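You operate a simulated robot arm through the tools that you are given. There is no shell and no other tool. Be economical: measure what you need, move in short steps, check, and stop when the job is done.

Carry out the task below with a simulated robot arm. There is one attempt and no reset: what you move stays moved.

## Task
Wet the white rag at the cleaner dish, wipe the white square and the red ring clean.
Fine: the square is wiped with cleaner on the rag; put the rag back; leave the other ring as it is. What is to be rubbed or washed off counts as gone when no trace of it is left.

It is judged by the outcome, as a careful person would: the job done as asked, and still so three seconds after it is handed in. It fails if anything else is knocked over, pushed out of place, dropped, spilled or broken.

## Robot
A 7-joint arm with a two-finger parallel gripper, fixed in place. Base frame: the origin is at the foot of the arm, x ahead of it, y to its left, z up; the work surface is at about z = 0.74. Lengths are in m, angles in degrees, forces in N, time in s.
With the tool pointing down near the work surface it reaches from about 0.3 to 0.68 m from the base axis. Its first joint turns from -66.0 to 66.0 degrees. Payload 1.57 kg.
The tool frame sits at the grasp point between the pads (the TCP): z along the fingers, y along the line on which they close. The tips reach 0.03 m beyond it. The gripper opens to 0.11 m. The fingers are 0.024 m wide and 0.012 m thick; the gripper's body (0.048 by 0.112 m) begins 0.078 m behind the TCP.
Orientation is that of the tool frame in the base frame, as a unit quaternion [x, y, z, w]. With the fingers straight down and closing along the base's y, the tool's x points along the base's -x, its y along +y and its z along -z.

## Interface
- The arm moves only by the tool drive_tool. Its argument "deltas" is a list of rows, each a list of 3 entries, a list of its own where there are three numbers: the turn, a rotation vector about the tool's x, y, z in degrees, then the shift along the tool's x, y, z in cm, then the finger opening in cm, from 0 to 11. In form: [[[wx, wy, wz], [x, y, z], claw], ...]. A call has 1 to 20 rows; each row is the pose to reach, as a shift and turn from the pose commanded when the call began, along the tool's axes at that moment. A row lasts 0.2 s, in which the tool goes at most 0.05 m and 8.6 degrees; a call with a longer step from one row to the next is refused whole, and so is a gripper value outside its range. Where a pose cannot be reached the arm comes as near as it can. A force on the tool above 40 N (or 10 N above the force at the start of the call, whichever is more), or a blocked arm, ends the call early, and 0.2 s more pass. The fingers move at their own pace (about 0.108 m/s each) and stop on an object; they squeeze with about 33 N. The grip force told is the motor's: it shows also when the fingers shut on nothing. Time passes only in rows, and 0.2 s behind the last, so rows that repeat a pose let the fingers close. The reply holds the time, the measured pose of the TCP, the force on the tool along the base axes, the opening and the grip force, in the units named above and with some noise, with the torque about the TCP (base axes, N m) and any sound that the robot's microphone picked up, and new pictures: "show" is both (left out), scene, wrist or none.
- Cameras (640 x 400 px; columns grow to the right, rows downward): "scene" is fixed at [0.1686, -0.4096, 1.3856]; the picture's right is [0.65, -0.76, 0.00], its down [-0.57, -0.49, -0.66] and it looks along [0.50, 0.43, -0.75] (base axes); focal length 304 px, centre (320, 200). "wrist" rides on the gripper at [0.07, 0.016, -0.141] in the tool frame; the picture's right is [-0.23, 0.97, 0.00], its down [-0.86, -0.20, -0.48] and it looks along [-0.47, -0.11, 0.88] (tool axes); focal length 222 px, centre (320, 200). There is no depth. A picture from a camera that has moved, and an enlarged one, comes with that camera's place and axes in the base frame and with its lens.
- close_up(camera, box): a new picture of the part [left, top, right, bottom] of that camera's present view, enlarged. No time passes.
- hand_in(): hands the job in; it is judged then, once.

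Work in short steps. Places have to be worked out from the pictures, the camera data and where the tool is seen: move nearer, look again, correct. Check each grasp and each placing, and mend what went wrong. You have 120 turns and 200 pictures in all, those below and enlarged ones among them. Open the gripper and draw the arm clear of the work before you hand the job in, unless the task says otherwise; then end with one line.

The tools are called as a command line: name --argument value ..., lists and objects as JSON in quotes. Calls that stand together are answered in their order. drive_tool: Moves the arm, as the interface text tells. Its arguments: {"type":"object","properties":{"deltas":{"type":"array","items":{"type":"array"}},"show":{"type":"string","enum":["both","scene","wrist","none"]}},"required":["deltas"]} The other tools are called the same way: close_up (camera, box) takes an enlarged picture of a part of a camera's view; hand_in () hands the job in.

At the start:

```text
t: 0.0
position: [0.4462, -0.0855, 1.0822]
tcp_rot: [0.0, 1.0, 0.0, 0.0]
ft_force: [0.0, -0.6, -0.3]
ft_torque: [0.04, 0.02, -0.02]
finger_gap: 0.1098
grasp_force: 0.0
```

scene: 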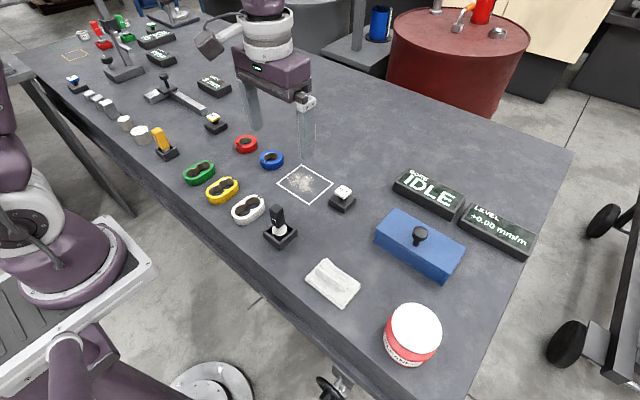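
wrist: 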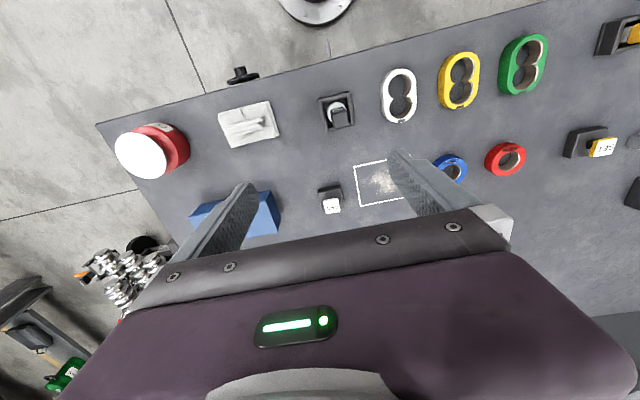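

I'll look closer at the key objects before moving.

close_up --camera "scene" --box '[180, 120, 360, 232]'

close_up --camera "scene" --box '[260, 200, 500, 370]'

close_up --camera "scene" --box '[40, 10, 240, 160]'

close_up --camera "wrist" --box '[100, 80, 320, 240]'

close_up --camera "wrist" --box '[320, 40, 640, 220]'

```text
3.56 times, centred on (270, 176) of scene
camera zoom: at [0.1686, -0.4096, 1.3856], right [0.65, -0.76, 0.0], down [-0.57, -0.49, -0.66], along [0.5, 0.43, -0.75], focal length 1081 px, centre (498, 285)
```

zoom: 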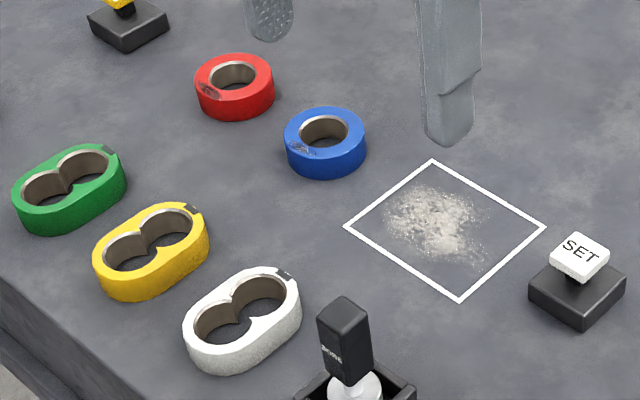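

```text
2.35 times, centred on (380, 285) of scene
camera zoom: at [0.1686, -0.4096, 1.3856], right [0.65, -0.76, 0.0], down [-0.57, -0.49, -0.66], along [0.5, 0.43, -0.75], focal length 716 px, centre (179, 0)
```

zoom: 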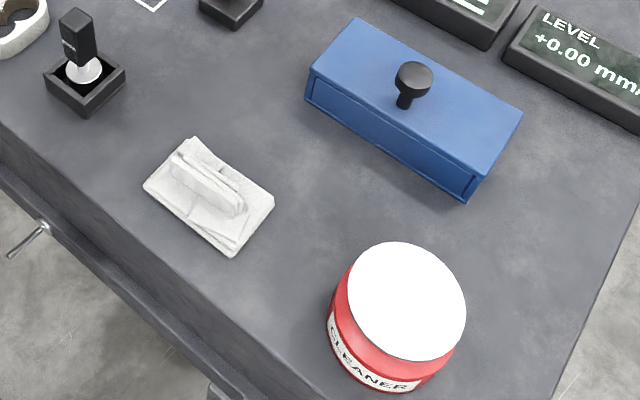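

```text
2.67 times, centred on (140, 85) of scene
camera zoom: at [0.1686, -0.4096, 1.3856], right [0.65, -0.76, 0.0], down [-0.57, -0.49, -0.66], along [0.5, 0.43, -0.75], focal length 811 px, centre (800, 507)
```

zoom: 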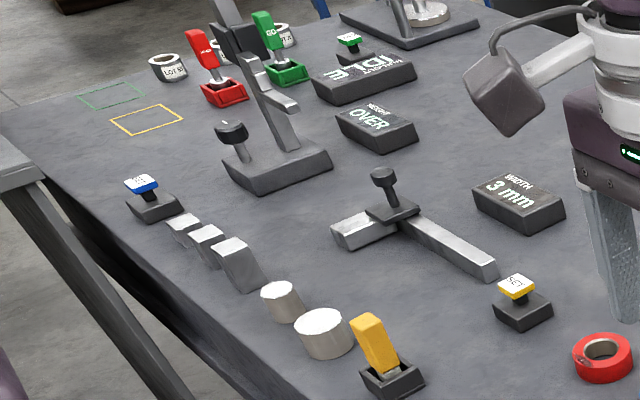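

```text
2.50 times, centred on (210, 160) of wrist
camera zoom: at [0.3768, -0.0691, 1.224], right [0.23, 0.97, 0.0], down [0.86, -0.2, 0.48], along [0.47, -0.11, -0.88], focal length 555 px, centre (595, 300)
```

zoom: 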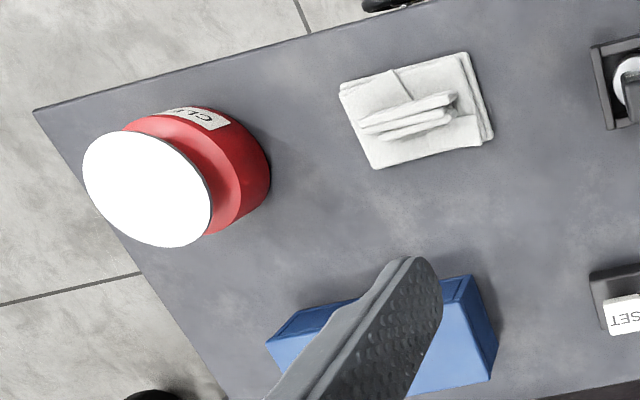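

```text
2.00 times, centred on (480, 130) of wrist
camera zoom: at [0.3768, -0.0691, 1.224], right [0.23, 0.97, 0.0], down [0.86, -0.2, 0.48], along [0.47, -0.11, -0.88], focal length 444 px, centre (0, 340)
```

zoom: 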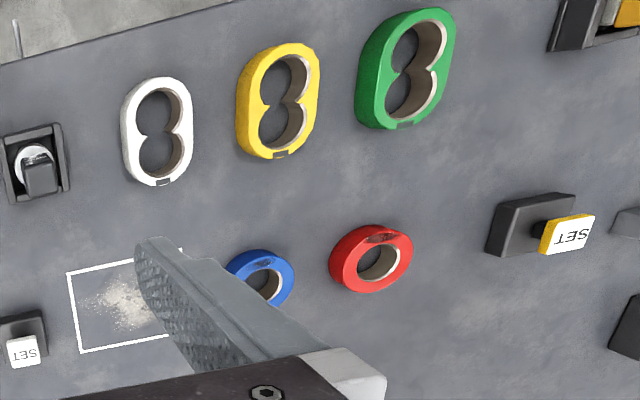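

The red ring carries a smudge on its rim, and the rag has a raised ridge running along y, near (0.42, -0.23). The cleaner dish's top is at about (0.42, -0.42, 0.825). I'll turn the gripper 90° so it closes across the ridge and move above the rag.

drive_tool --deltas '[[[0, 0, 8], [0.2, -1.3, 1.3], 11], [[0, 0, 16], [0.4, -2.6, 2.6], 11], [[0, 0, 24], [0.6, -3.9, 3.9], 11], [[0, 0, 32], [0.8, -5.2, 5.2], 11], [[0, 0, 40], [1, -6.5, 6.5], 11], [[0, 0, 48], [1.2, -7.8, 7.8], 11], [[0, 0, 56], [1.4, -9.1, 9.1], 11], [[0, 0, 64], [1.6, -10.4, 10.4], 11], [[0, 0, 72], [1.8, -11.7, 11.7], 11], [[0, 0, 80], [2, -13, 13], 11], [[0, 0, 85], [2.1, -13.8, 14], 11], [[0, 0, 90], [2.2, -14.5, 15], 11], [[0, 0, 90], [2.2, -14.5, 15], 11]]'

```text
t: 2.8
position: [0.4249, -0.2302, 0.9313]
tcp_rot: [0.707, 0.707, 0.0, 0.0]
ft_force: [-0.7, 0.0, 0.8]
ft_torque: [-0.01, -0.02, 0.01]
finger_gap: 0.11
grasp_force: 0.2
camera wrist: at [0.4409, -0.1608, 1.0734], right [0.97, -0.23, 0.0], down [-0.2, -0.85, 0.48], along [-0.11, -0.47, -0.88], focal length 222 px, centre (320, 200)
```

scene: 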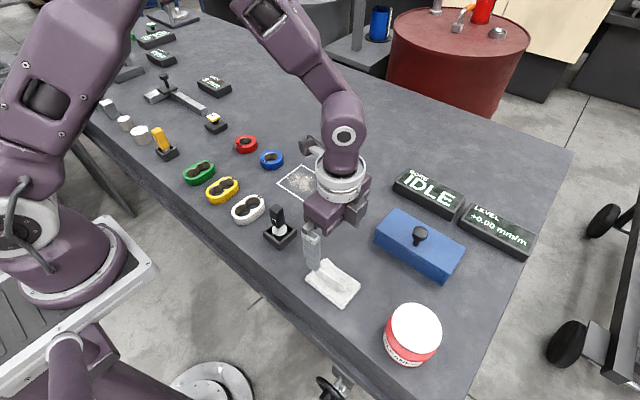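
wrist: 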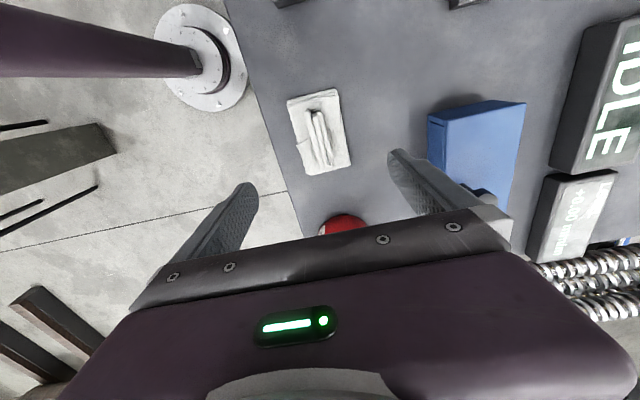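

The rag is about under the gripper. I'll zoom in to measure the ridge.

close_up --camera "wrist" --box '[260, 80, 380, 180]'

close_up --camera "scene" --box '[290, 220, 450, 370]'

```text
4.00 times, centred on (320, 130) of wrist
camera zoom: at [0.4409, -0.1608, 1.0734], right [0.97, -0.23, 0.0], down [-0.2, -0.85, 0.48], along [-0.11, -0.47, -0.88], focal length 888 px, centre (320, 480)
```

zoom: 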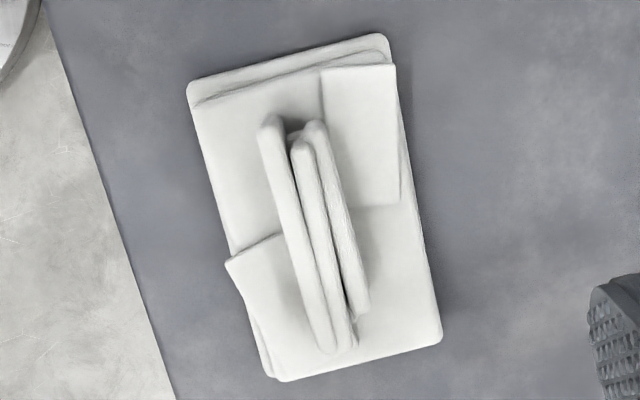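

```text
2.67 times, centred on (370, 295) of scene
camera zoom: at [0.1686, -0.4096, 1.3856], right [0.65, -0.76, 0.0], down [-0.57, -0.49, -0.66], along [0.5, 0.43, -0.75], focal length 811 px, centre (187, -53)
```

zoom: 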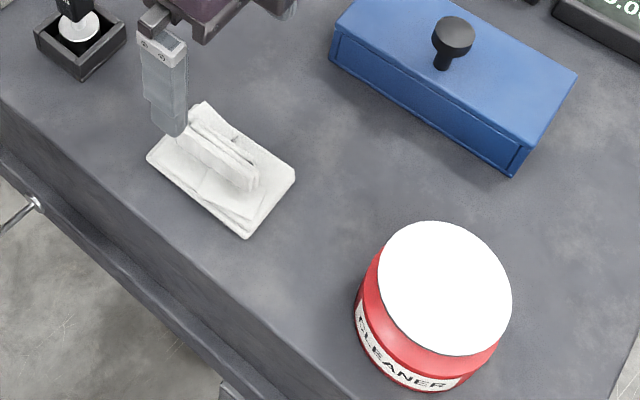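

The ridge centre is at about (0.424, -0.232) and runs along y, so the gripper is aligned. I'll descend with a moderate opening and stop with the fingertips just above the rag's bed.

drive_tool --deltas '[[[0, 0, 0], [0, 0, 4], 7], [[0, 0, 0], [0, 0, 8], 7], [[0, 0, 0], [0, 0, 11], 7], [[0, 0, 0], [0, 0, 13], 7], [[0, 0, 0], [0, 0, 14], 7], [[0, 0, 0], [0, 0, 14], 7]]'

close_up --camera "scene" --box '[280, 220, 380, 310]'

```text
t: 4.2
position: [0.4253, -0.23, 0.7905]
tcp_rot: [0.707, 0.708, 0.0, 0.0]
ft_force: [0.2, 0.7, 0.6]
ft_torque: [0.02, -0.01, -0.01]
finger_gap: 0.07
grasp_force: 0.0
camera wrist: at [0.4407, -0.1603, 0.933], right [0.97, -0.23, 0.0], down [-0.2, -0.86, 0.48], along [-0.11, -0.47, -0.88], focal length 222 px, centre (320, 200)
```

scene: 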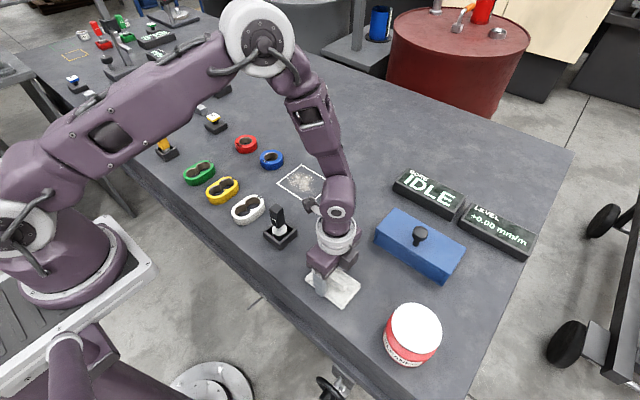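
wrist: 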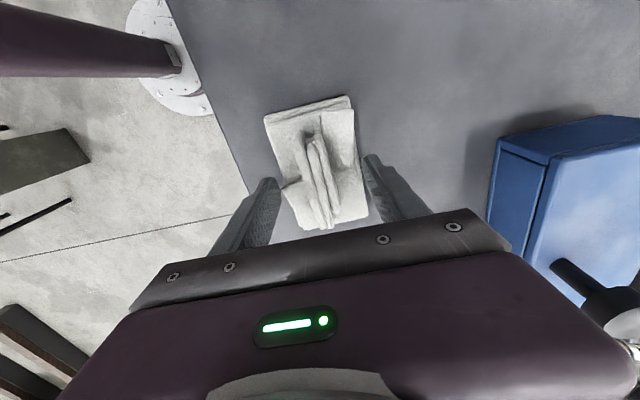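

```text
4.44 times, centred on (330, 265) of scene
camera zoom: at [0.1686, -0.4096, 1.3856], right [0.65, -0.76, 0.0], down [-0.57, -0.49, -0.66], along [0.5, 0.43, -0.75], focal length 1352 px, centre (276, -89)
```

zoom: 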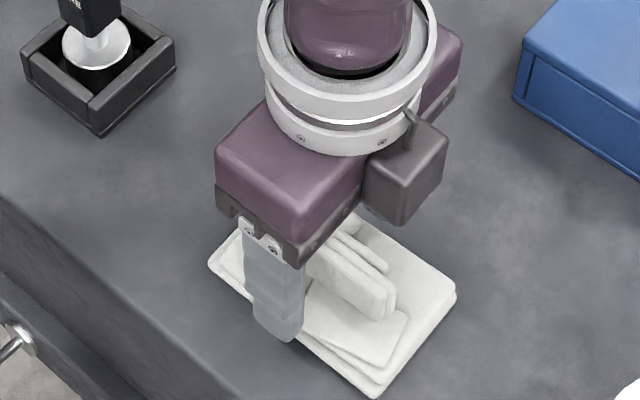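

The fingers straddle the ridge. I'll narrow, lower a few millimetres, and close.

drive_tool --deltas '[[[0, 0, 0], [0, 0, 0], 4.5], [[0, 0, 0], [0, 0, 0], 4.5], [[0, 0, 0], [0, 0, 0.5], 4.5], [[0, 0, 0], [0, 0, 0.5], 0], [[0, 0, 0], [0, 0, 0.5], 0], [[0, 0, 0], [0, 0, 0.5], 0]]'

close_up --camera "scene" --box '[280, 220, 380, 310]'

```text
t: 5.6
position: [0.4265, -0.2293, 0.7865]
tcp_rot: [0.707, 0.707, 0.0, -0.001]
ft_force: [2.1, -0.1, 4.6]
ft_torque: [0.01, -0.02, 0.0]
finger_gap: 0.0191
grasp_force: 33.0
camera wrist: at [0.4411, -0.1604, 0.9286], right [0.97, -0.23, 0.0], down [-0.2, -0.85, 0.48], along [-0.11, -0.47, -0.88], focal length 222 px, centre (320, 200)
```

scene: 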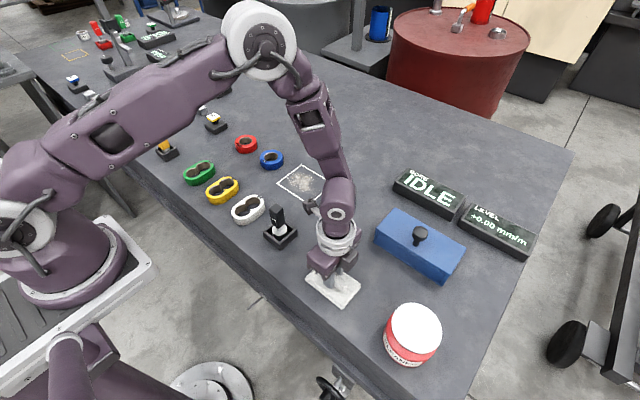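
wrist: 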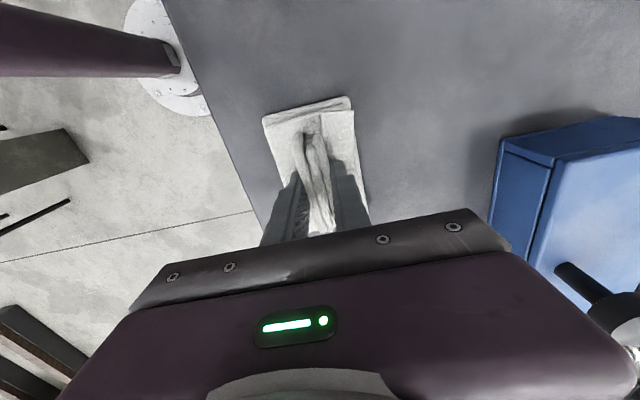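

```text
4.44 times, centred on (330, 265) of scene
camera zoom: at [0.1686, -0.4096, 1.3857], right [0.65, -0.76, 0.0], down [-0.57, -0.49, -0.66], along [0.5, 0.43, -0.75], focal length 1352 px, centre (276, -89)
```

zoom: 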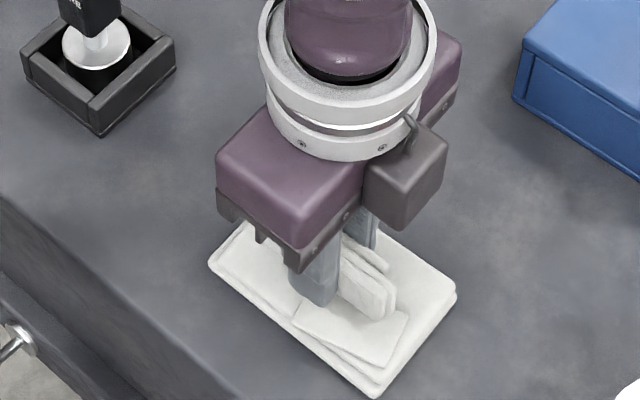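

The rag is gripped at a 19 mm gap. Its pose for returning it is TCP (0.4255, -0.230, 0.7865). I'll lift and look at the dish.

drive_tool --deltas '[[[0, 0, 0], [0, 0, -3], 0], [[0, 0, 0], [0, 0, -7], 0], [[0, 0, 0], [0, 0, -11], 0], [[0, 0, 0], [0, 0, -15], 0], [[0, 0, 0], [0, 0, -15], 0]]'

close_up --camera "wrist" --box '[240, 80, 440, 240]'

```text
t: 6.8
position: [0.4233, -0.2291, 0.9353]
tcp_rot: [0.707, 0.707, 0.0, 0.001]
ft_force: [0.3, -0.1, -0.7]
ft_torque: [0.01, -0.01, 0.01]
finger_gap: 0.0
grasp_force: 22.2
camera wrist: at [0.4401, -0.1598, 1.0781], right [0.97, -0.23, 0.0], down [-0.2, -0.86, 0.48], along [-0.11, -0.47, -0.88], focal length 222 px, centre (320, 200)
```

scene: 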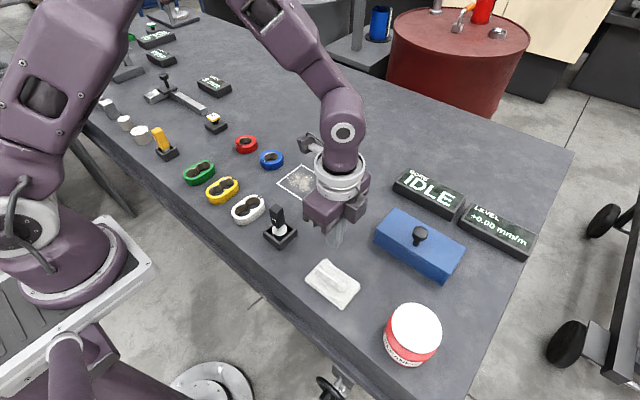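
wrist: 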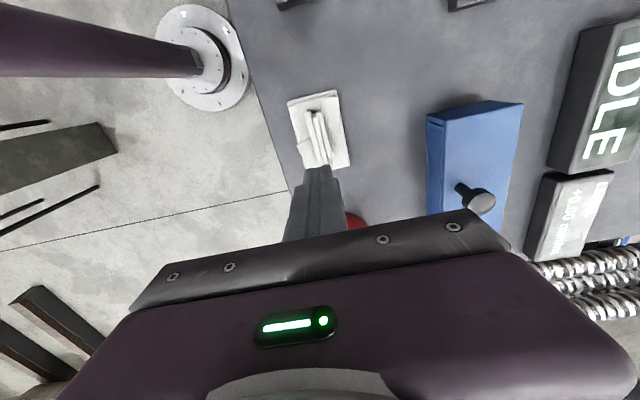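

```text
2.50 times, centred on (340, 160) of wrist
camera zoom: at [0.4401, -0.1598, 1.0781], right [0.97, -0.23, 0.0], down [-0.2, -0.86, 0.48], along [-0.11, -0.47, -0.88], focal length 555 px, centre (270, 300)
```

zoom: 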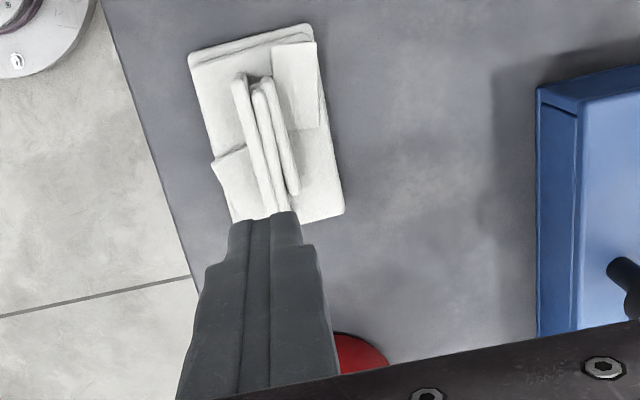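

The rag slipped out, so the grip was too shallow. I'll go down again, centred at x≈0.42, and creep deeper until the tips feel the bed.

drive_tool --deltas '[[[0, 0, 0], [0, -0.3, 0], 4.5], [[0, 0, 0], [0, -0.3, 4], 4.5], [[0, 0, 0], [0, -0.3, 8], 4.5], [[0, 0, 0], [0, -0.3, 12], 4.5], [[0, 0, 0], [0, -0.3, 14], 4.5], [[0, 0, 0], [0, -0.3, 14.6], 4.5], [[0, 0, 0], [0, -0.3, 15], 4.5], [[0, 0, 0], [0, -0.3, 15.2], 4.5], [[0, 0, 0], [0, -0.3, 15.2], 4.5]]' --show "none"

close_up --camera "wrist" --box '[240, 80, 400, 240]'

close_up --camera "scene" --box '[290, 230, 370, 310]'

```text
t: 8.8
position: [0.4219, -0.2315, 0.7856]
tcp_rot: [0.707, 0.707, 0.0, 0.0]
ft_force: [-6.2, 5.2, 34.5]
ft_torque: [0.2, 0.22, -0.02]
finger_gap: 0.0449
grasp_force: 0.0
```

```text
2.50 times, centred on (320, 160) of wrist
camera zoom: at [0.4376, -0.1607, 0.9281], right [0.97, -0.23, 0.0], down [-0.2, -0.85, 0.48], along [-0.11, -0.47, -0.88], focal length 555 px, centre (320, 300)
```

zoom: 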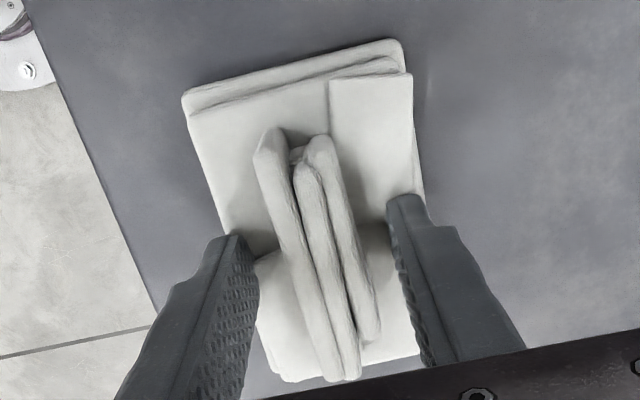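

```text
5.00 times, centred on (330, 270) of scene
camera zoom: at [0.168, -0.4093, 1.3858], right [0.65, -0.76, 0.0], down [-0.57, -0.49, -0.66], along [0.5, 0.43, -0.75], focal length 1521 px, centre (270, -150)
```

zoom: 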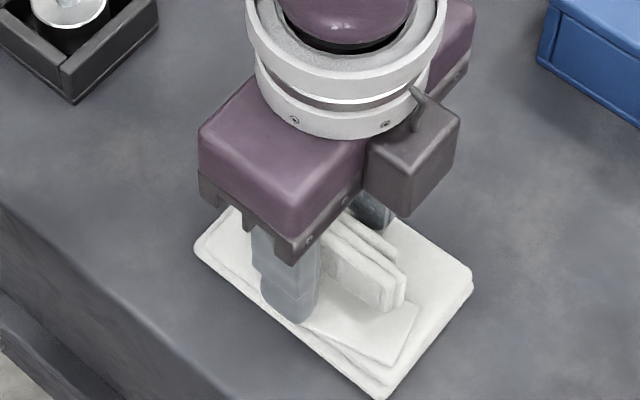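

The tips now rest on the bed. I'll close here, hold, and lift slowly while watching the gap.

drive_tool --deltas '[[[0, 0, 0], [0, 0, -0.2], 4.5], [[0, 0, 0], [0, 0, -0.2], 0], [[0, 0, 0], [0, 0, -0.2], 0], [[0, 0, 0], [0, 0, -0.2], 0], [[0, 0, 0], [0, 0, -0.2], 0], [[0, 0, 0], [0, 0, -0.2], 0]]' --show "none"

close_up --camera "wrist" --box '[240, 80, 400, 240]'

```text
t: 10.2
position: [0.4217, -0.2309, 0.7869]
tcp_rot: [0.707, 0.707, 0.0, -0.001]
ft_force: [-0.2, 0.0, -0.6]
ft_torque: [-0.01, 0.0, -0.02]
finger_gap: 0.0188
grasp_force: 32.8
```

```text
2.50 times, centred on (320, 160) of wrist
camera zoom: at [0.4379, -0.161, 0.9292], right [0.97, -0.23, 0.0], down [-0.2, -0.86, 0.48], along [-0.11, -0.47, -0.88], focal length 555 px, centre (320, 300)
```

zoom: 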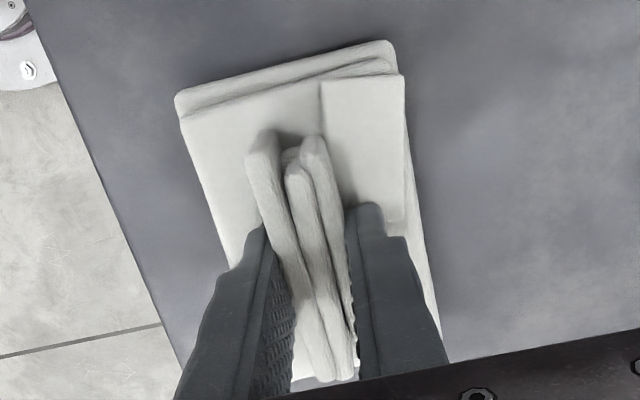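

Gripped with no downward load. I'll lift slowly by 2 cm and check the gap.

drive_tool --deltas '[[[0, 0, 0], [0, 0, -0.3], 0], [[0, 0, 0], [0, 0, -0.6], 0], [[0, 0, 0], [0, 0, -0.9], 0], [[0, 0, 0], [0, 0, -1.2], 0], [[0, 0, 0], [0, 0, -1.6], 0], [[0, 0, 0], [0, 0, -2], 0]]' --show "scene"

close_up --camera "wrist" --box '[240, 80, 400, 240]'

```text
t: 11.6
position: [0.4212, -0.2297, 0.8068]
tcp_rot: [0.707, 0.707, 0.0, -0.001]
ft_force: [-0.9, -0.1, 0.0]
ft_torque: [-0.03, -0.02, -0.02]
finger_gap: 0.0191
grasp_force: 32.8
```

scene: 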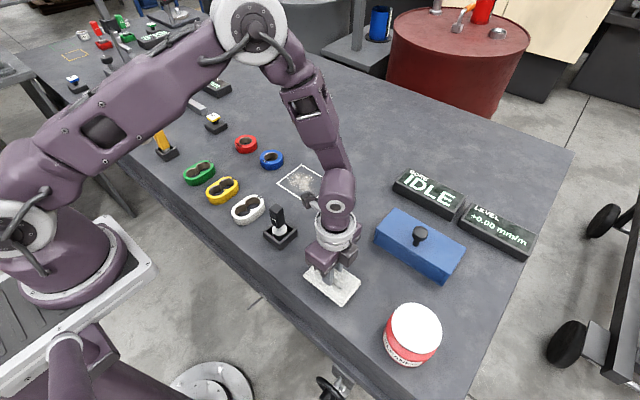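

```text
2.50 times, centred on (320, 160) of wrist
camera zoom: at [0.4377, -0.1605, 0.9494], right [0.97, -0.23, 0.0], down [-0.2, -0.85, 0.48], along [-0.11, -0.47, -0.88], focal length 555 px, centre (320, 300)
```

zoom: 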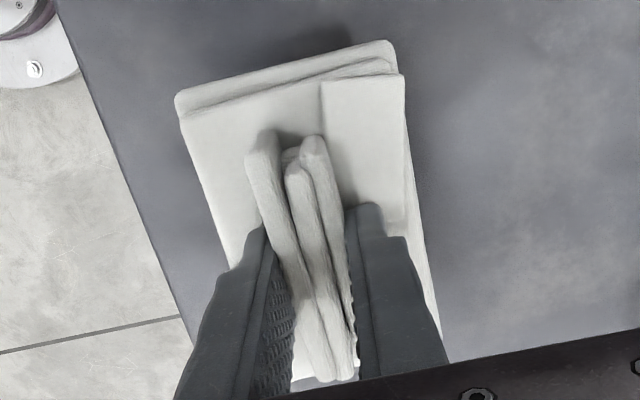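

The rag is held. I'll keep lifting gently to z≈0.92, then move over toward the dish.

drive_tool --deltas '[[[0, 0, 0], [0, 0, -1], 0], [[0, 0, 0], [0, 0, -2.5], 0], [[0, 0, 0], [0, 0, -4.5], 0], [[0, 0, 0], [0, 0, -6.5], 0], [[0, 0, 0], [0, 0, -8.5], 0], [[0, 0, 0], [0, 0, -10.5], 0], [[0, 0, 0], [0, 0, -11.5], 0], [[0, 0, 0], [-1, 0, -11.5], 0], [[0, 0, 0], [-3, 0, -11.5], 0], [[0, 0, 0], [-5, 0, -11.5], 0], [[0, 0, 0], [-7, 0, -11.5], 0], [[0, 0, 0], [-8, 0, -11.5], 0], [[0, 0, 0], [-8, 0, -11.5], 0]]'

close_up --camera "scene" --box '[330, 240, 490, 380]'

```text
t: 14.4
position: [0.4229, -0.3105, 0.9207]
tcp_rot: [0.707, 0.707, 0.0, 0.001]
ft_force: [1.0, -0.3, -0.3]
ft_torque: [0.01, 0.0, 0.01]
finger_gap: 0.019
grasp_force: 33.5
camera wrist: at [0.4382, -0.241, 1.0639], right [0.97, -0.23, 0.0], down [-0.2, -0.86, 0.48], along [-0.11, -0.47, -0.88], focal length 222 px, centre (320, 200)
```

scene: 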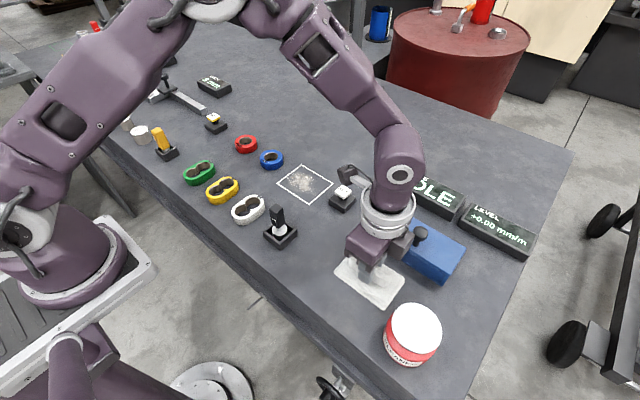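
wrist: 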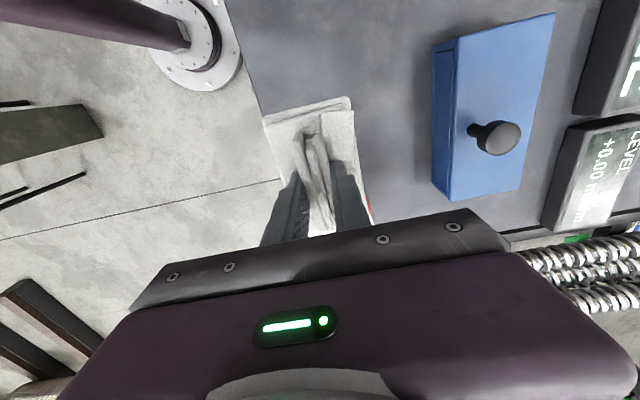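

```text
2.86 times, centred on (410, 310) of scene
camera zoom: at [0.1686, -0.4096, 1.3856], right [0.65, -0.76, 0.0], down [-0.57, -0.49, -0.66], along [0.5, 0.43, -0.75], focal length 869 px, centre (63, -114)
```

zoom: 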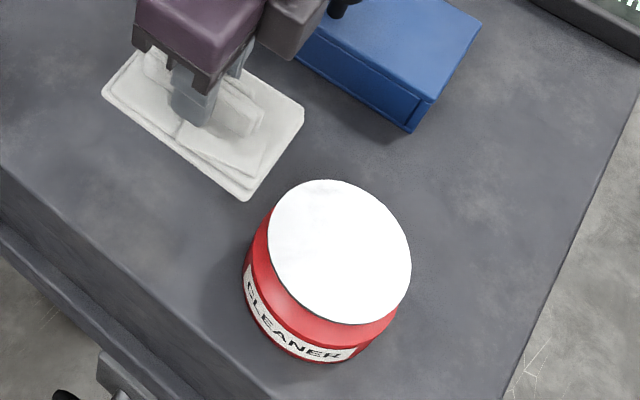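

The dish centre is confirmed at about (0.423, -0.419) with its top at 0.825. I'll move over it at this height.

drive_tool --deltas '[[[0, 0, 0], [-2, 0, 0], 0], [[0, 0, 0], [-4, 0, 0], 0], [[0, 0, 0], [-6, 0, 0], 0], [[0, 0, 0], [-8, 0, 0], 0], [[0, 0, 0], [-10, 0, 0], 0], [[0, 0, 0], [-10.9, 0, 0], 0], [[0, 0, 0], [-10.9, 0, 0], 0]]' --show "wrist"

close_up --camera "scene" --box '[330, 240, 490, 380]'

```text
t: 16.0
position: [0.4218, -0.4198, 0.9206]
tcp_rot: [0.706, 0.708, 0.001, 0.0]
ft_force: [-0.5, -0.4, -0.9]
ft_torque: [0.03, 0.0, 0.0]
finger_gap: 0.0187
grasp_force: 33.1
camera wrist: at [0.4378, -0.3499, 1.0641], right [0.97, -0.23, 0.0], down [-0.2, -0.86, 0.48], along [-0.11, -0.47, -0.88], focal length 222 px, centre (320, 200)
```

wrist: 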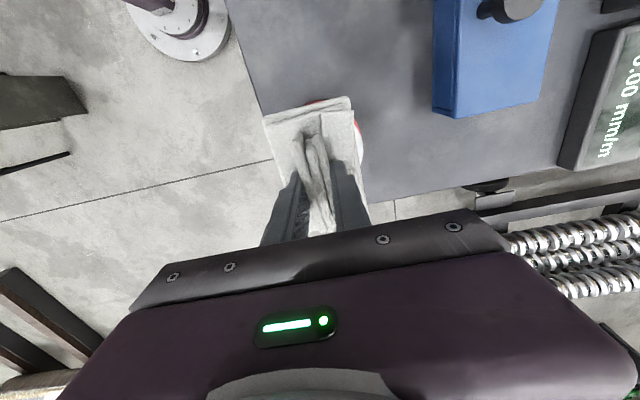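

```text
2.86 times, centred on (410, 310) of scene
camera zoom: at [0.1686, -0.4096, 1.3856], right [0.65, -0.76, 0.0], down [-0.57, -0.49, -0.66], along [0.5, 0.43, -0.75], focal length 869 px, centre (63, -114)
```

zoom: 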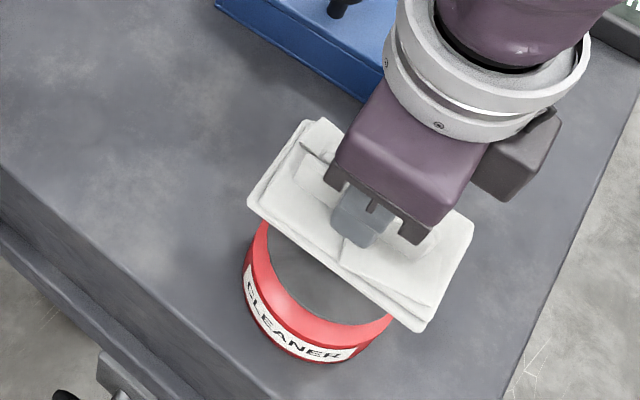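

It is centred over the dish. I'll descend gently to press the rag down.

drive_tool --deltas '[[[0, 0, 0], [0, 0, 1.5], 0], [[0, 0, 0], [0, 0, 3], 0], [[0, 0, 0], [0, 0, 4], 0], [[0, 0, 0], [0, 0, 4.4], 0], [[0, 0, 0], [0, 0, 4.7], 0], [[0, 0, 0], [0, 0, 4.7], 0]]' --show "none"

close_up --camera "scene" --box '[330, 240, 490, 380]'

```text
t: 17.4
position: [0.4221, -0.4192, 0.8734]
tcp_rot: [0.707, 0.707, 0.0, 0.0]
ft_force: [-0.6, 0.1, -0.3]
ft_torque: [0.01, -0.02, -0.04]
finger_gap: 0.019
grasp_force: 33.2
```

```text
2.86 times, centred on (410, 310) of scene
camera zoom: at [0.1686, -0.4096, 1.3856], right [0.65, -0.76, 0.0], down [-0.57, -0.49, -0.66], along [0.5, 0.43, -0.75], focal length 869 px, centre (63, -114)
```

zoom: 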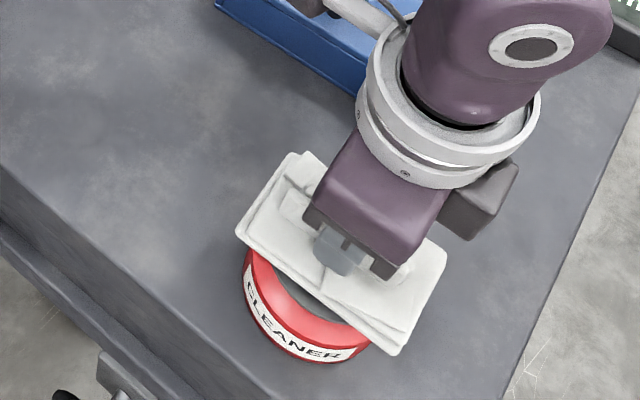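

No contact yet. I'll keep going in small steps, watching the force.

drive_tool --deltas '[[[0, 0, 0], [0, 0, 0.2], 0], [[0, 0, 0], [0, 0, 0.4], 0], [[0, 0, 0], [0, 0, 0.6], 0], [[0, 0, 0], [0, 0, 0.8], 0], [[0, 0, 0], [0, 0, 0.8], 0]]' --show "none"

close_up --camera "scene" --box '[330, 240, 490, 380]'

```text
t: 18.6
position: [0.4217, -0.4191, 0.8666]
tcp_rot: [0.707, 0.707, 0.0, 0.0]
ft_force: [0.9, -0.5, 0.3]
ft_torque: [-0.08, -0.03, -0.01]
finger_gap: 0.019
grasp_force: 32.8
```

```text
2.86 times, centred on (410, 310) of scene
camera zoom: at [0.1686, -0.4096, 1.3856], right [0.65, -0.76, 0.0], down [-0.57, -0.49, -0.66], along [0.5, 0.43, -0.75], focal length 869 px, centre (63, -114)
```

zoom: 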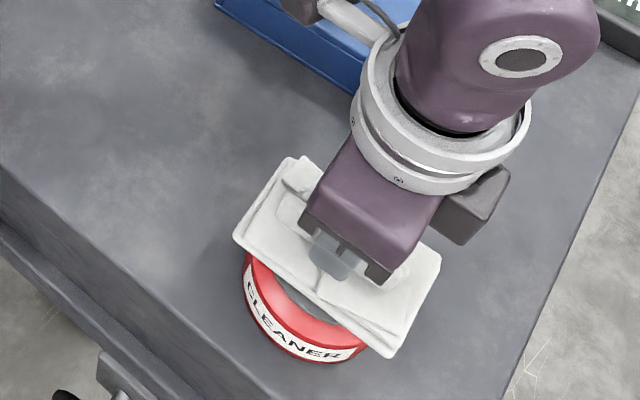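

drive_tool --deltas '[[[0, 0, 0], [0, 0, 0.15], 0], [[0, 0, 0], [0, 0, 0.3], 0], [[0, 0, 0], [0, 0, 0.45], 0], [[0, 0, 0], [0, 0, 0.6], 0], [[0, 0, 0], [0, 0, 0.6], 0]]' --show "none"

close_up --camera "scene" --box '[330, 240, 490, 380]'

```text
t: 19.8
position: [0.422, -0.4192, 0.8611]
tcp_rot: [0.707, 0.707, 0.0, 0.0]
ft_force: [-0.2, -0.2, 1.3]
ft_torque: [0.04, -0.02, -0.02]
finger_gap: 0.019
grasp_force: 32.1
```

```text
2.86 times, centred on (410, 310) of scene
camera zoom: at [0.1686, -0.4096, 1.3857], right [0.65, -0.76, 0.0], down [-0.57, -0.49, -0.66], along [0.5, 0.43, -0.75], focal length 869 px, centre (63, -114)
```

zoom: 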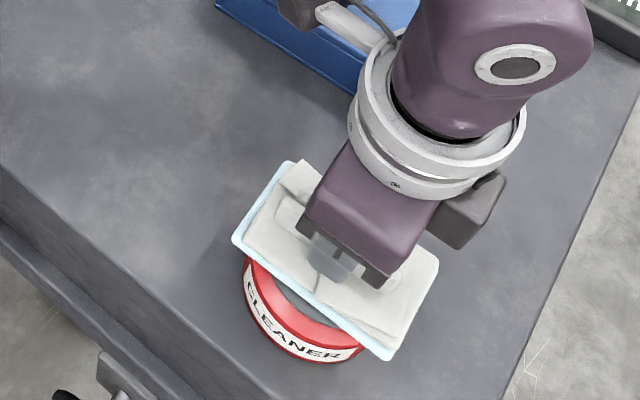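

The rag's edge has turned bluish, so it is taking up cleaner. I'll press slightly more, then lift gently.

drive_tool --deltas '[[[0, 0, 0], [0, 0, 0.1], 0], [[0, 0, 0], [0, 0, 0.2], 0], [[0, 0, 0], [0, 0, 0.2], 0], [[0, 0, 0], [0, 0, 0], 0], [[0, 0, 0], [0, 0, -1], 0], [[0, 0, 0], [0, 0, -2.5], 0], [[0, 0, 0], [0, 0, -4.5], 0], [[0, 0, 0], [0, 0, -6], 0], [[0, 0, 0], [0, 0, -6], 0]]' --show "scene"

close_up --camera "scene" --box '[330, 240, 490, 380]'

```text
t: 21.8
position: [0.4204, -0.4197, 0.9209]
tcp_rot: [0.706, 0.708, 0.001, 0.0]
ft_force: [0.4, 0.2, -0.8]
ft_torque: [-0.03, 0.02, 0.03]
finger_gap: 0.0189
grasp_force: 32.7
```

scene: 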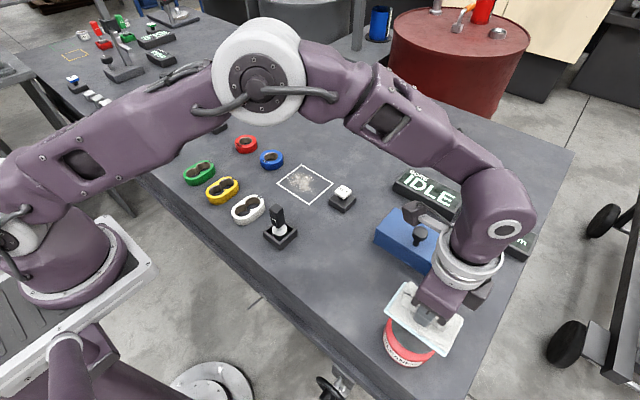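

```text
2.86 times, centred on (410, 310) of scene
camera zoom: at [0.1686, -0.4096, 1.3856], right [0.65, -0.76, 0.0], down [-0.57, -0.49, -0.66], along [0.5, 0.43, -0.75], focal length 869 px, centre (63, -114)
```

zoom: 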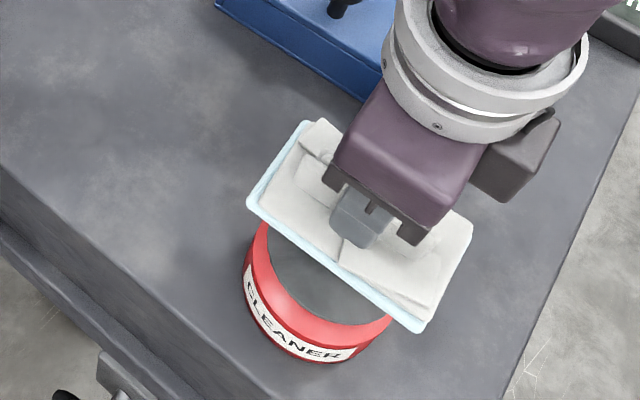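

The rag is visibly wet. I estimate the square at x 0.565–0.673, y -0.028–0.10, with the stain in the middle of it. I'll travel clear of the blue box to above the square.

drive_tool --deltas '[[[0, 0, 0], [2, 0, -0.5], 0], [[0, 0, 0], [5, 0, -1], 0], [[0, 0, 0], [8, 0, -1], 0], [[0, 0, 0], [11, 0, -1], 0], [[0, 0, 0], [14, 0, -1], 0], [[0, 0, 0], [17, 0, -1], 0], [[0, 0, 0], [20, 0, -1], 0], [[0, 0, 0], [23, 0, -1], 0], [[0, 0, 0], [26, 0, -1], 0], [[0, 0, 0], [29, 0, -1], 0], [[0, 0, 0], [32, 0, -1], 0], [[0, 0, 0], [34, 2.3, -1], 0], [[0, 0, 0], [36, 4.8, -1], 0], [[0, 0, 0], [38, 7.5, -1], 0], [[0, 0, 0], [40, 10.2, -1], 0], [[0, 0, 0], [42, 12.9, -1], 0], [[0, 0, 0], [44, 15.6, -1], 0], [[0, 0, 0], [45.6, 18, -1], 0], [[0, 0, 0], [45.6, 18.5, -1], 0], [[0, 0, 0], [45.6, 18.5, -1], 0]]'

close_up --camera "scene" --box '[220, 100, 380, 220]'

```text
t: 26.0
position: [0.6067, 0.0366, 0.9302]
tcp_rot: [0.707, 0.707, 0.0, -0.001]
ft_force: [-0.5, 0.6, -0.8]
ft_torque: [-0.04, -0.02, -0.04]
finger_gap: 0.0192
grasp_force: 33.4
camera wrist: at [0.6229, 0.1069, 1.073], right [0.97, -0.23, 0.0], down [-0.2, -0.86, 0.48], along [-0.11, -0.47, -0.88], focal length 222 px, centre (320, 200)
```

scene: 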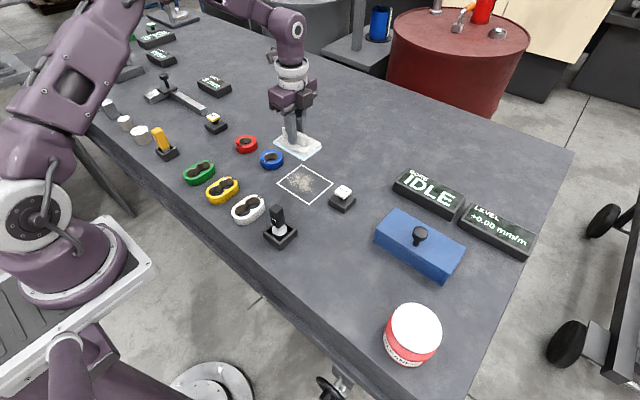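
wrist: 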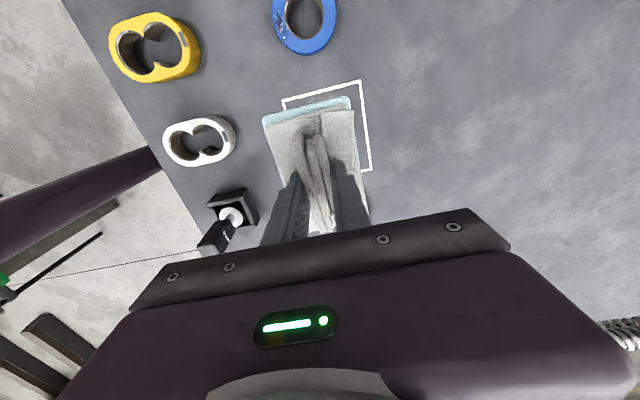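

```text
3.33 times, centred on (300, 160) of scene
camera zoom: at [0.1686, -0.4096, 1.3856], right [0.65, -0.76, 0.0], down [-0.57, -0.49, -0.66], along [0.5, 0.43, -0.75], focal length 1014 px, centre (387, 333)
```

zoom: 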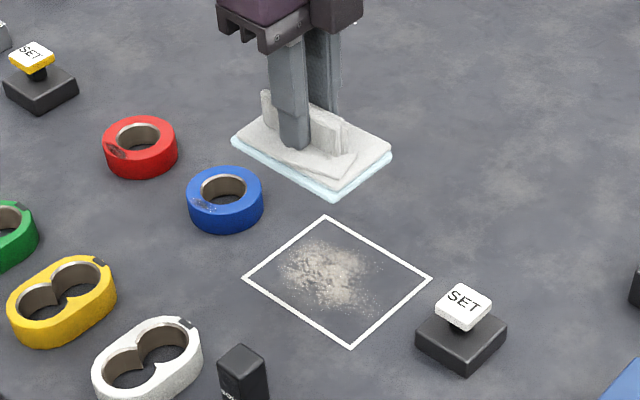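

The rag is above the square. I'll descend to just above contact, then make light contact.

drive_tool --deltas '[[[0, 0, 0], [0, 0, 3], 0], [[0, 0, 0], [0, 0, 6], 0], [[0, 0, 0], [0, 0, 9], 0], [[0, 0, 0], [0, 0, 12], 0], [[0, 0, 0], [0, 0, 13.6], 0], [[0, 0, 0], [0, 0, 14], 0], [[0, 0, 0], [0, 0, 14.3], 0], [[0, 0, 0], [0, 0, 14.4], 0], [[0, 0, 0], [0, 0, 14.4], 0]]' --show "none"

close_up --camera "scene" --box '[220, 100, 380, 220]'

```text
t: 28.0
position: [0.6067, 0.0371, 0.7872]
tcp_rot: [0.707, 0.707, 0.0, 0.0]
ft_force: [0.7, -0.6, 0.0]
ft_torque: [0.01, -0.02, -0.02]
finger_gap: 0.0188
grasp_force: 32.9
```

```text
3.33 times, centred on (300, 160) of scene
camera zoom: at [0.1686, -0.4096, 1.3856], right [0.65, -0.76, 0.0], down [-0.57, -0.49, -0.66], along [0.5, 0.43, -0.75], focal length 1014 px, centre (387, 333)
```

zoom: 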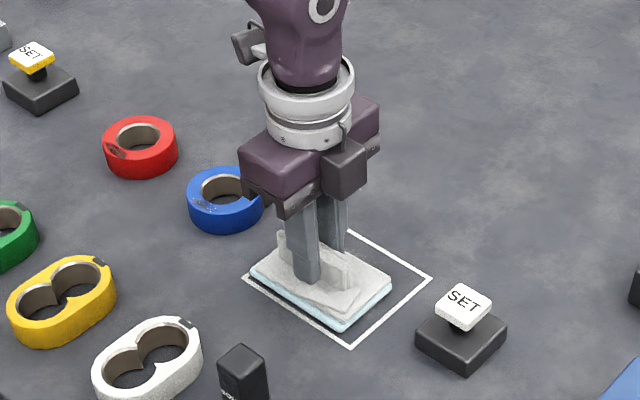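

Nearly touching. I'll press 2 mm more and stroke over x 0.595–0.645.

drive_tool --deltas '[[[0, 0, 0], [0, 0, 0.1], 0], [[0, 0, 0], [0, 0, 0.25], 0], [[0, 0, 0], [0, -0.8, 0.25], 0], [[0, 0, 0], [0, 0.4, 0.25], 0], [[0, 0, 0], [0, 1.6, 0.25], 0], [[0, 0, 0], [0, 2.8, 0.25], 0], [[0, 0, 0], [0, 3.8, 0.25], 0], [[0, 0, 0], [0, 2.6, 0.25], 0], [[0, 0, 0], [0, 1.4, 0.25], 0], [[0, 0, 0], [0, 0.2, 0.25], 0], [[0, 0, 0], [0, 0.2, 0.25], 0]]' --show "none"

close_up --camera "scene" --box '[220, 100, 380, 220]'

```text
t: 28.9
position: [0.6033, 0.0359, 0.7854]
tcp_rot: [0.707, 0.707, -0.002, -0.001]
ft_force: [-3.3, 0.2, 12.5]
ft_torque: [-0.03, -0.16, -0.02]
finger_gap: 0.019
grasp_force: 32.9
stopped in row 4: the force on the tool passed its limit (the readings are from after the stop); the commanded pose is now the measured one
```

```text
3.33 times, centred on (300, 160) of scene
camera zoom: at [0.1682, -0.4096, 1.3857], right [0.65, -0.76, 0.0], down [-0.57, -0.49, -0.66], along [0.5, 0.43, -0.75], focal length 1014 px, centre (387, 333)
```

zoom: 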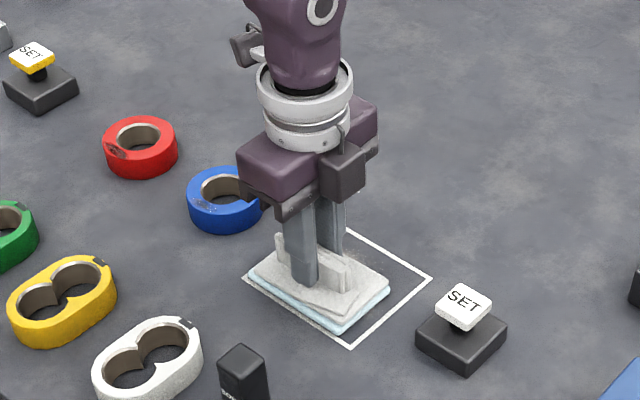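

Contact is stiff and the force is 12 N now. I'll ease up half a millimetre and stroke smoothly.

drive_tool --deltas '[[[0, 0, 0], [0, 0, -0.05], 0], [[0, 0, 0], [0, -0.7, -0.05], 0], [[0, 0, 0], [0, -0.7, -0.05], 0], [[0, 0, 0], [0, 0.5, -0.05], 0], [[0, 0, 0], [0, 1.7, -0.05], 0], [[0, 0, 0], [0, 2.9, -0.05], 0], [[0, 0, 0], [0, 4, -0.05], 0], [[0, 0, 0], [0, 4, -0.05], 0]]' --show "none"

close_up --camera "scene" --box '[220, 100, 380, 220]'

```text
t: 30.8
position: [0.643, 0.0357, 0.7864]
tcp_rot: [0.707, 0.707, -0.001, 0.0]
ft_force: [-6.6, 0.1, 15.4]
ft_torque: [0.06, -0.07, 0.04]
finger_gap: 0.0188
grasp_force: 32.6
```

```text
3.33 times, centred on (300, 160) of scene
camera zoom: at [0.1681, -0.4096, 1.3857], right [0.65, -0.76, 0.0], down [-0.57, -0.49, -0.66], along [0.5, 0.43, -0.75], focal length 1014 px, centre (387, 333)
```

zoom: 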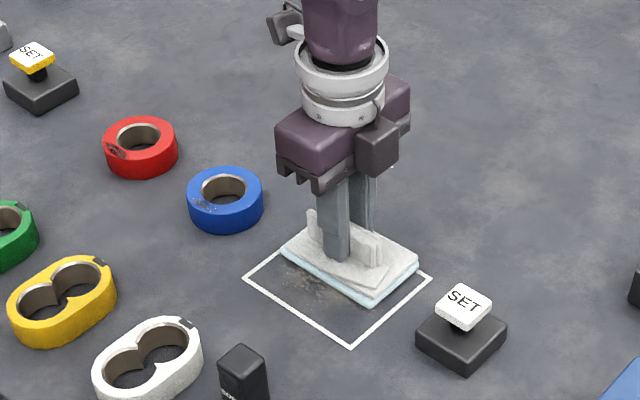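

The wiping works, with only faint residue left. I'll do more back-and-forth strokes with small y offsets.

drive_tool --deltas '[[[0, 0, 0], [0, -1.2, 0], 0], [[0, 0, 0], [0, -2.4, 0], 0], [[0, 0, 0], [0, -3.6, 0], 0], [[0, 0, 0], [0, -4.8, 0], 0], [[0, 0, 0], [0.8, -4.8, 0], 0], [[0, 0, 0], [0.8, -3.6, 0], 0], [[0, 0, 0], [0.8, -2.4, 0], 0], [[0, 0, 0], [0.8, -1.2, 0], 0], [[0, 0, 0], [0.8, 0, 0], 0], [[0, 0, 0], [-0.4, 0, 0], 0], [[0, 0, 0], [-0.8, -1.2, 0], 0], [[0, 0, 0], [-0.8, -2.4, 0], 0], [[0, 0, 0], [-0.8, -3.6, 0], 0], [[0, 0, 0], [-0.8, -4.8, 0], 0], [[0, 0, 0], [0, -4.8, 0], 0], [[0, 0, 0], [0, -3.6, 0], 0], [[0, 0, 0], [0, -2.4, 0], 0], [[0, 0, 0], [0, -1.2, 0], 0], [[0, 0, 0], [0, 0, 0], 0], [[0, 0, 0], [0, 0, 0], 0]]' --show "none"

close_up --camera "scene" --box '[220, 100, 380, 220]'

```text
t: 35.0
position: [0.6448, 0.0377, 0.7855]
tcp_rot: [0.707, 0.707, -0.002, -0.002]
ft_force: [-7.9, -0.2, 18.7]
ft_torque: [-0.02, -0.05, -0.08]
finger_gap: 0.0192
grasp_force: 32.7
```

```text
3.33 times, centred on (300, 160) of scene
camera zoom: at [0.168, -0.4096, 1.3857], right [0.65, -0.76, 0.0], down [-0.57, -0.49, -0.66], along [0.5, 0.43, -0.75], focal length 1014 px, centre (387, 333)
```

zoom: 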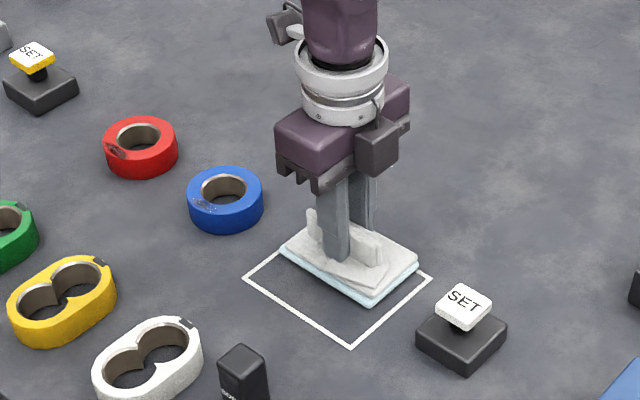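

The visible part is clean. I'll lift to check the whole square and see whether the rag is dirty.

drive_tool --deltas '[[[0, 0, 0], [0, 0, -1], 0], [[0, 0, 0], [0, 0, -3], 0], [[0, 0, 0], [0, 0, -6], 0], [[0, 0, 0], [0, 0, -9], 0], [[0, 0, 0], [0, 0, -11], 0], [[0, 0, 0], [0, 0, -11], 0]]' --show "none"

close_up --camera "scene" --box '[265, 150, 345, 210]'

close_up --camera "scene" --box '[220, 100, 340, 180]'

```text
t: 36.4
position: [0.6433, 0.0366, 0.8965]
tcp_rot: [0.707, 0.707, -0.003, -0.002]
ft_force: [-1.0, -0.2, -0.7]
ft_torque: [0.03, -0.02, -0.03]
finger_gap: 0.019
grasp_force: 33.0
```

```text
6.67 times, centred on (305, 180) of scene
camera zoom: at [0.1686, -0.4096, 1.3856], right [0.65, -0.76, 0.0], down [-0.57, -0.49, -0.66], along [0.5, 0.43, -0.75], focal length 2028 px, centre (420, 333)
```

zoom: 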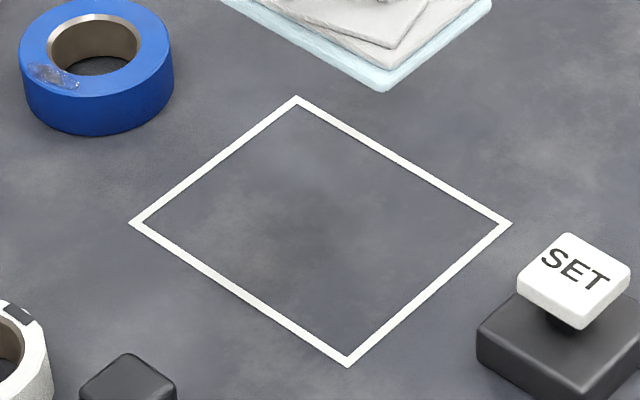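

```text
5.00 times, centred on (280, 140) of scene
camera zoom: at [0.1686, -0.4096, 1.3856], right [0.65, -0.76, 0.0], down [-0.57, -0.49, -0.66], along [0.5, 0.43, -0.75], focal length 1521 px, centre (520, 500)
```

zoom: 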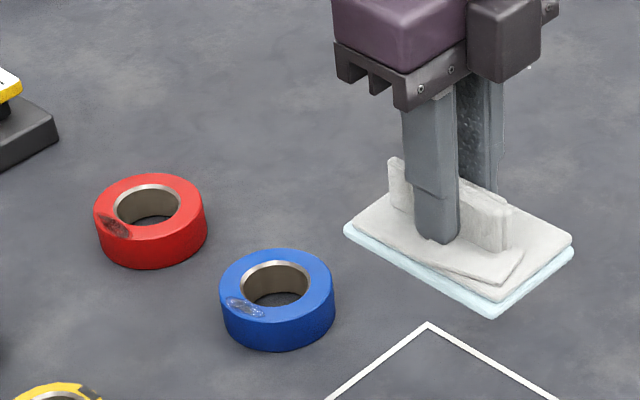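

The square is spotless. The red ring is centred near (0.613, 0.290), with its top at about 0.767 and its smudge on the -x side near (0.590, 0.295). I'll look closer at both rings.

close_up --camera "scene" --box '[230, 130, 290, 175]'

drive_tool --deltas '[[[0, 0, 0], [2, 0, -1], 0], [[0, 0, 0], [4.5, 0, -2], 0], [[0, 0, 0], [7, 0, -3], 0], [[0, 0, 0], [9.5, 0, -4], 0], [[0, 0, 0], [12, 0, -4], 0], [[0, 0, 0], [14, -1, -4], 0], [[0, 0, 0], [14, -1, -4], 0]]' --show "none"

```text
8.89 times, centred on (260, 152) of scene
camera zoom: at [0.1686, -0.4096, 1.3856], right [0.65, -0.76, 0.0], down [-0.57, -0.49, -0.66], along [0.5, 0.43, -0.75], focal length 2703 px, centre (853, 622)
```

zoom: 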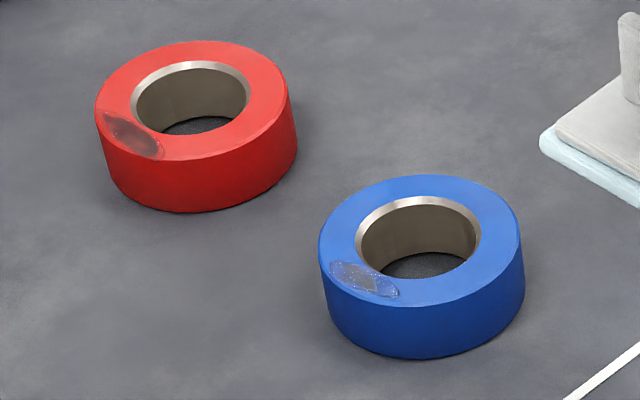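

```text
t: 38.0
position: [0.6343, 0.1749, 0.9363]
tcp_rot: [0.707, 0.707, -0.003, -0.002]
ft_force: [1.0, 0.1, -1.1]
ft_torque: [0.01, 0.02, 0.01]
finger_gap: 0.0189
grasp_force: 33.1
```

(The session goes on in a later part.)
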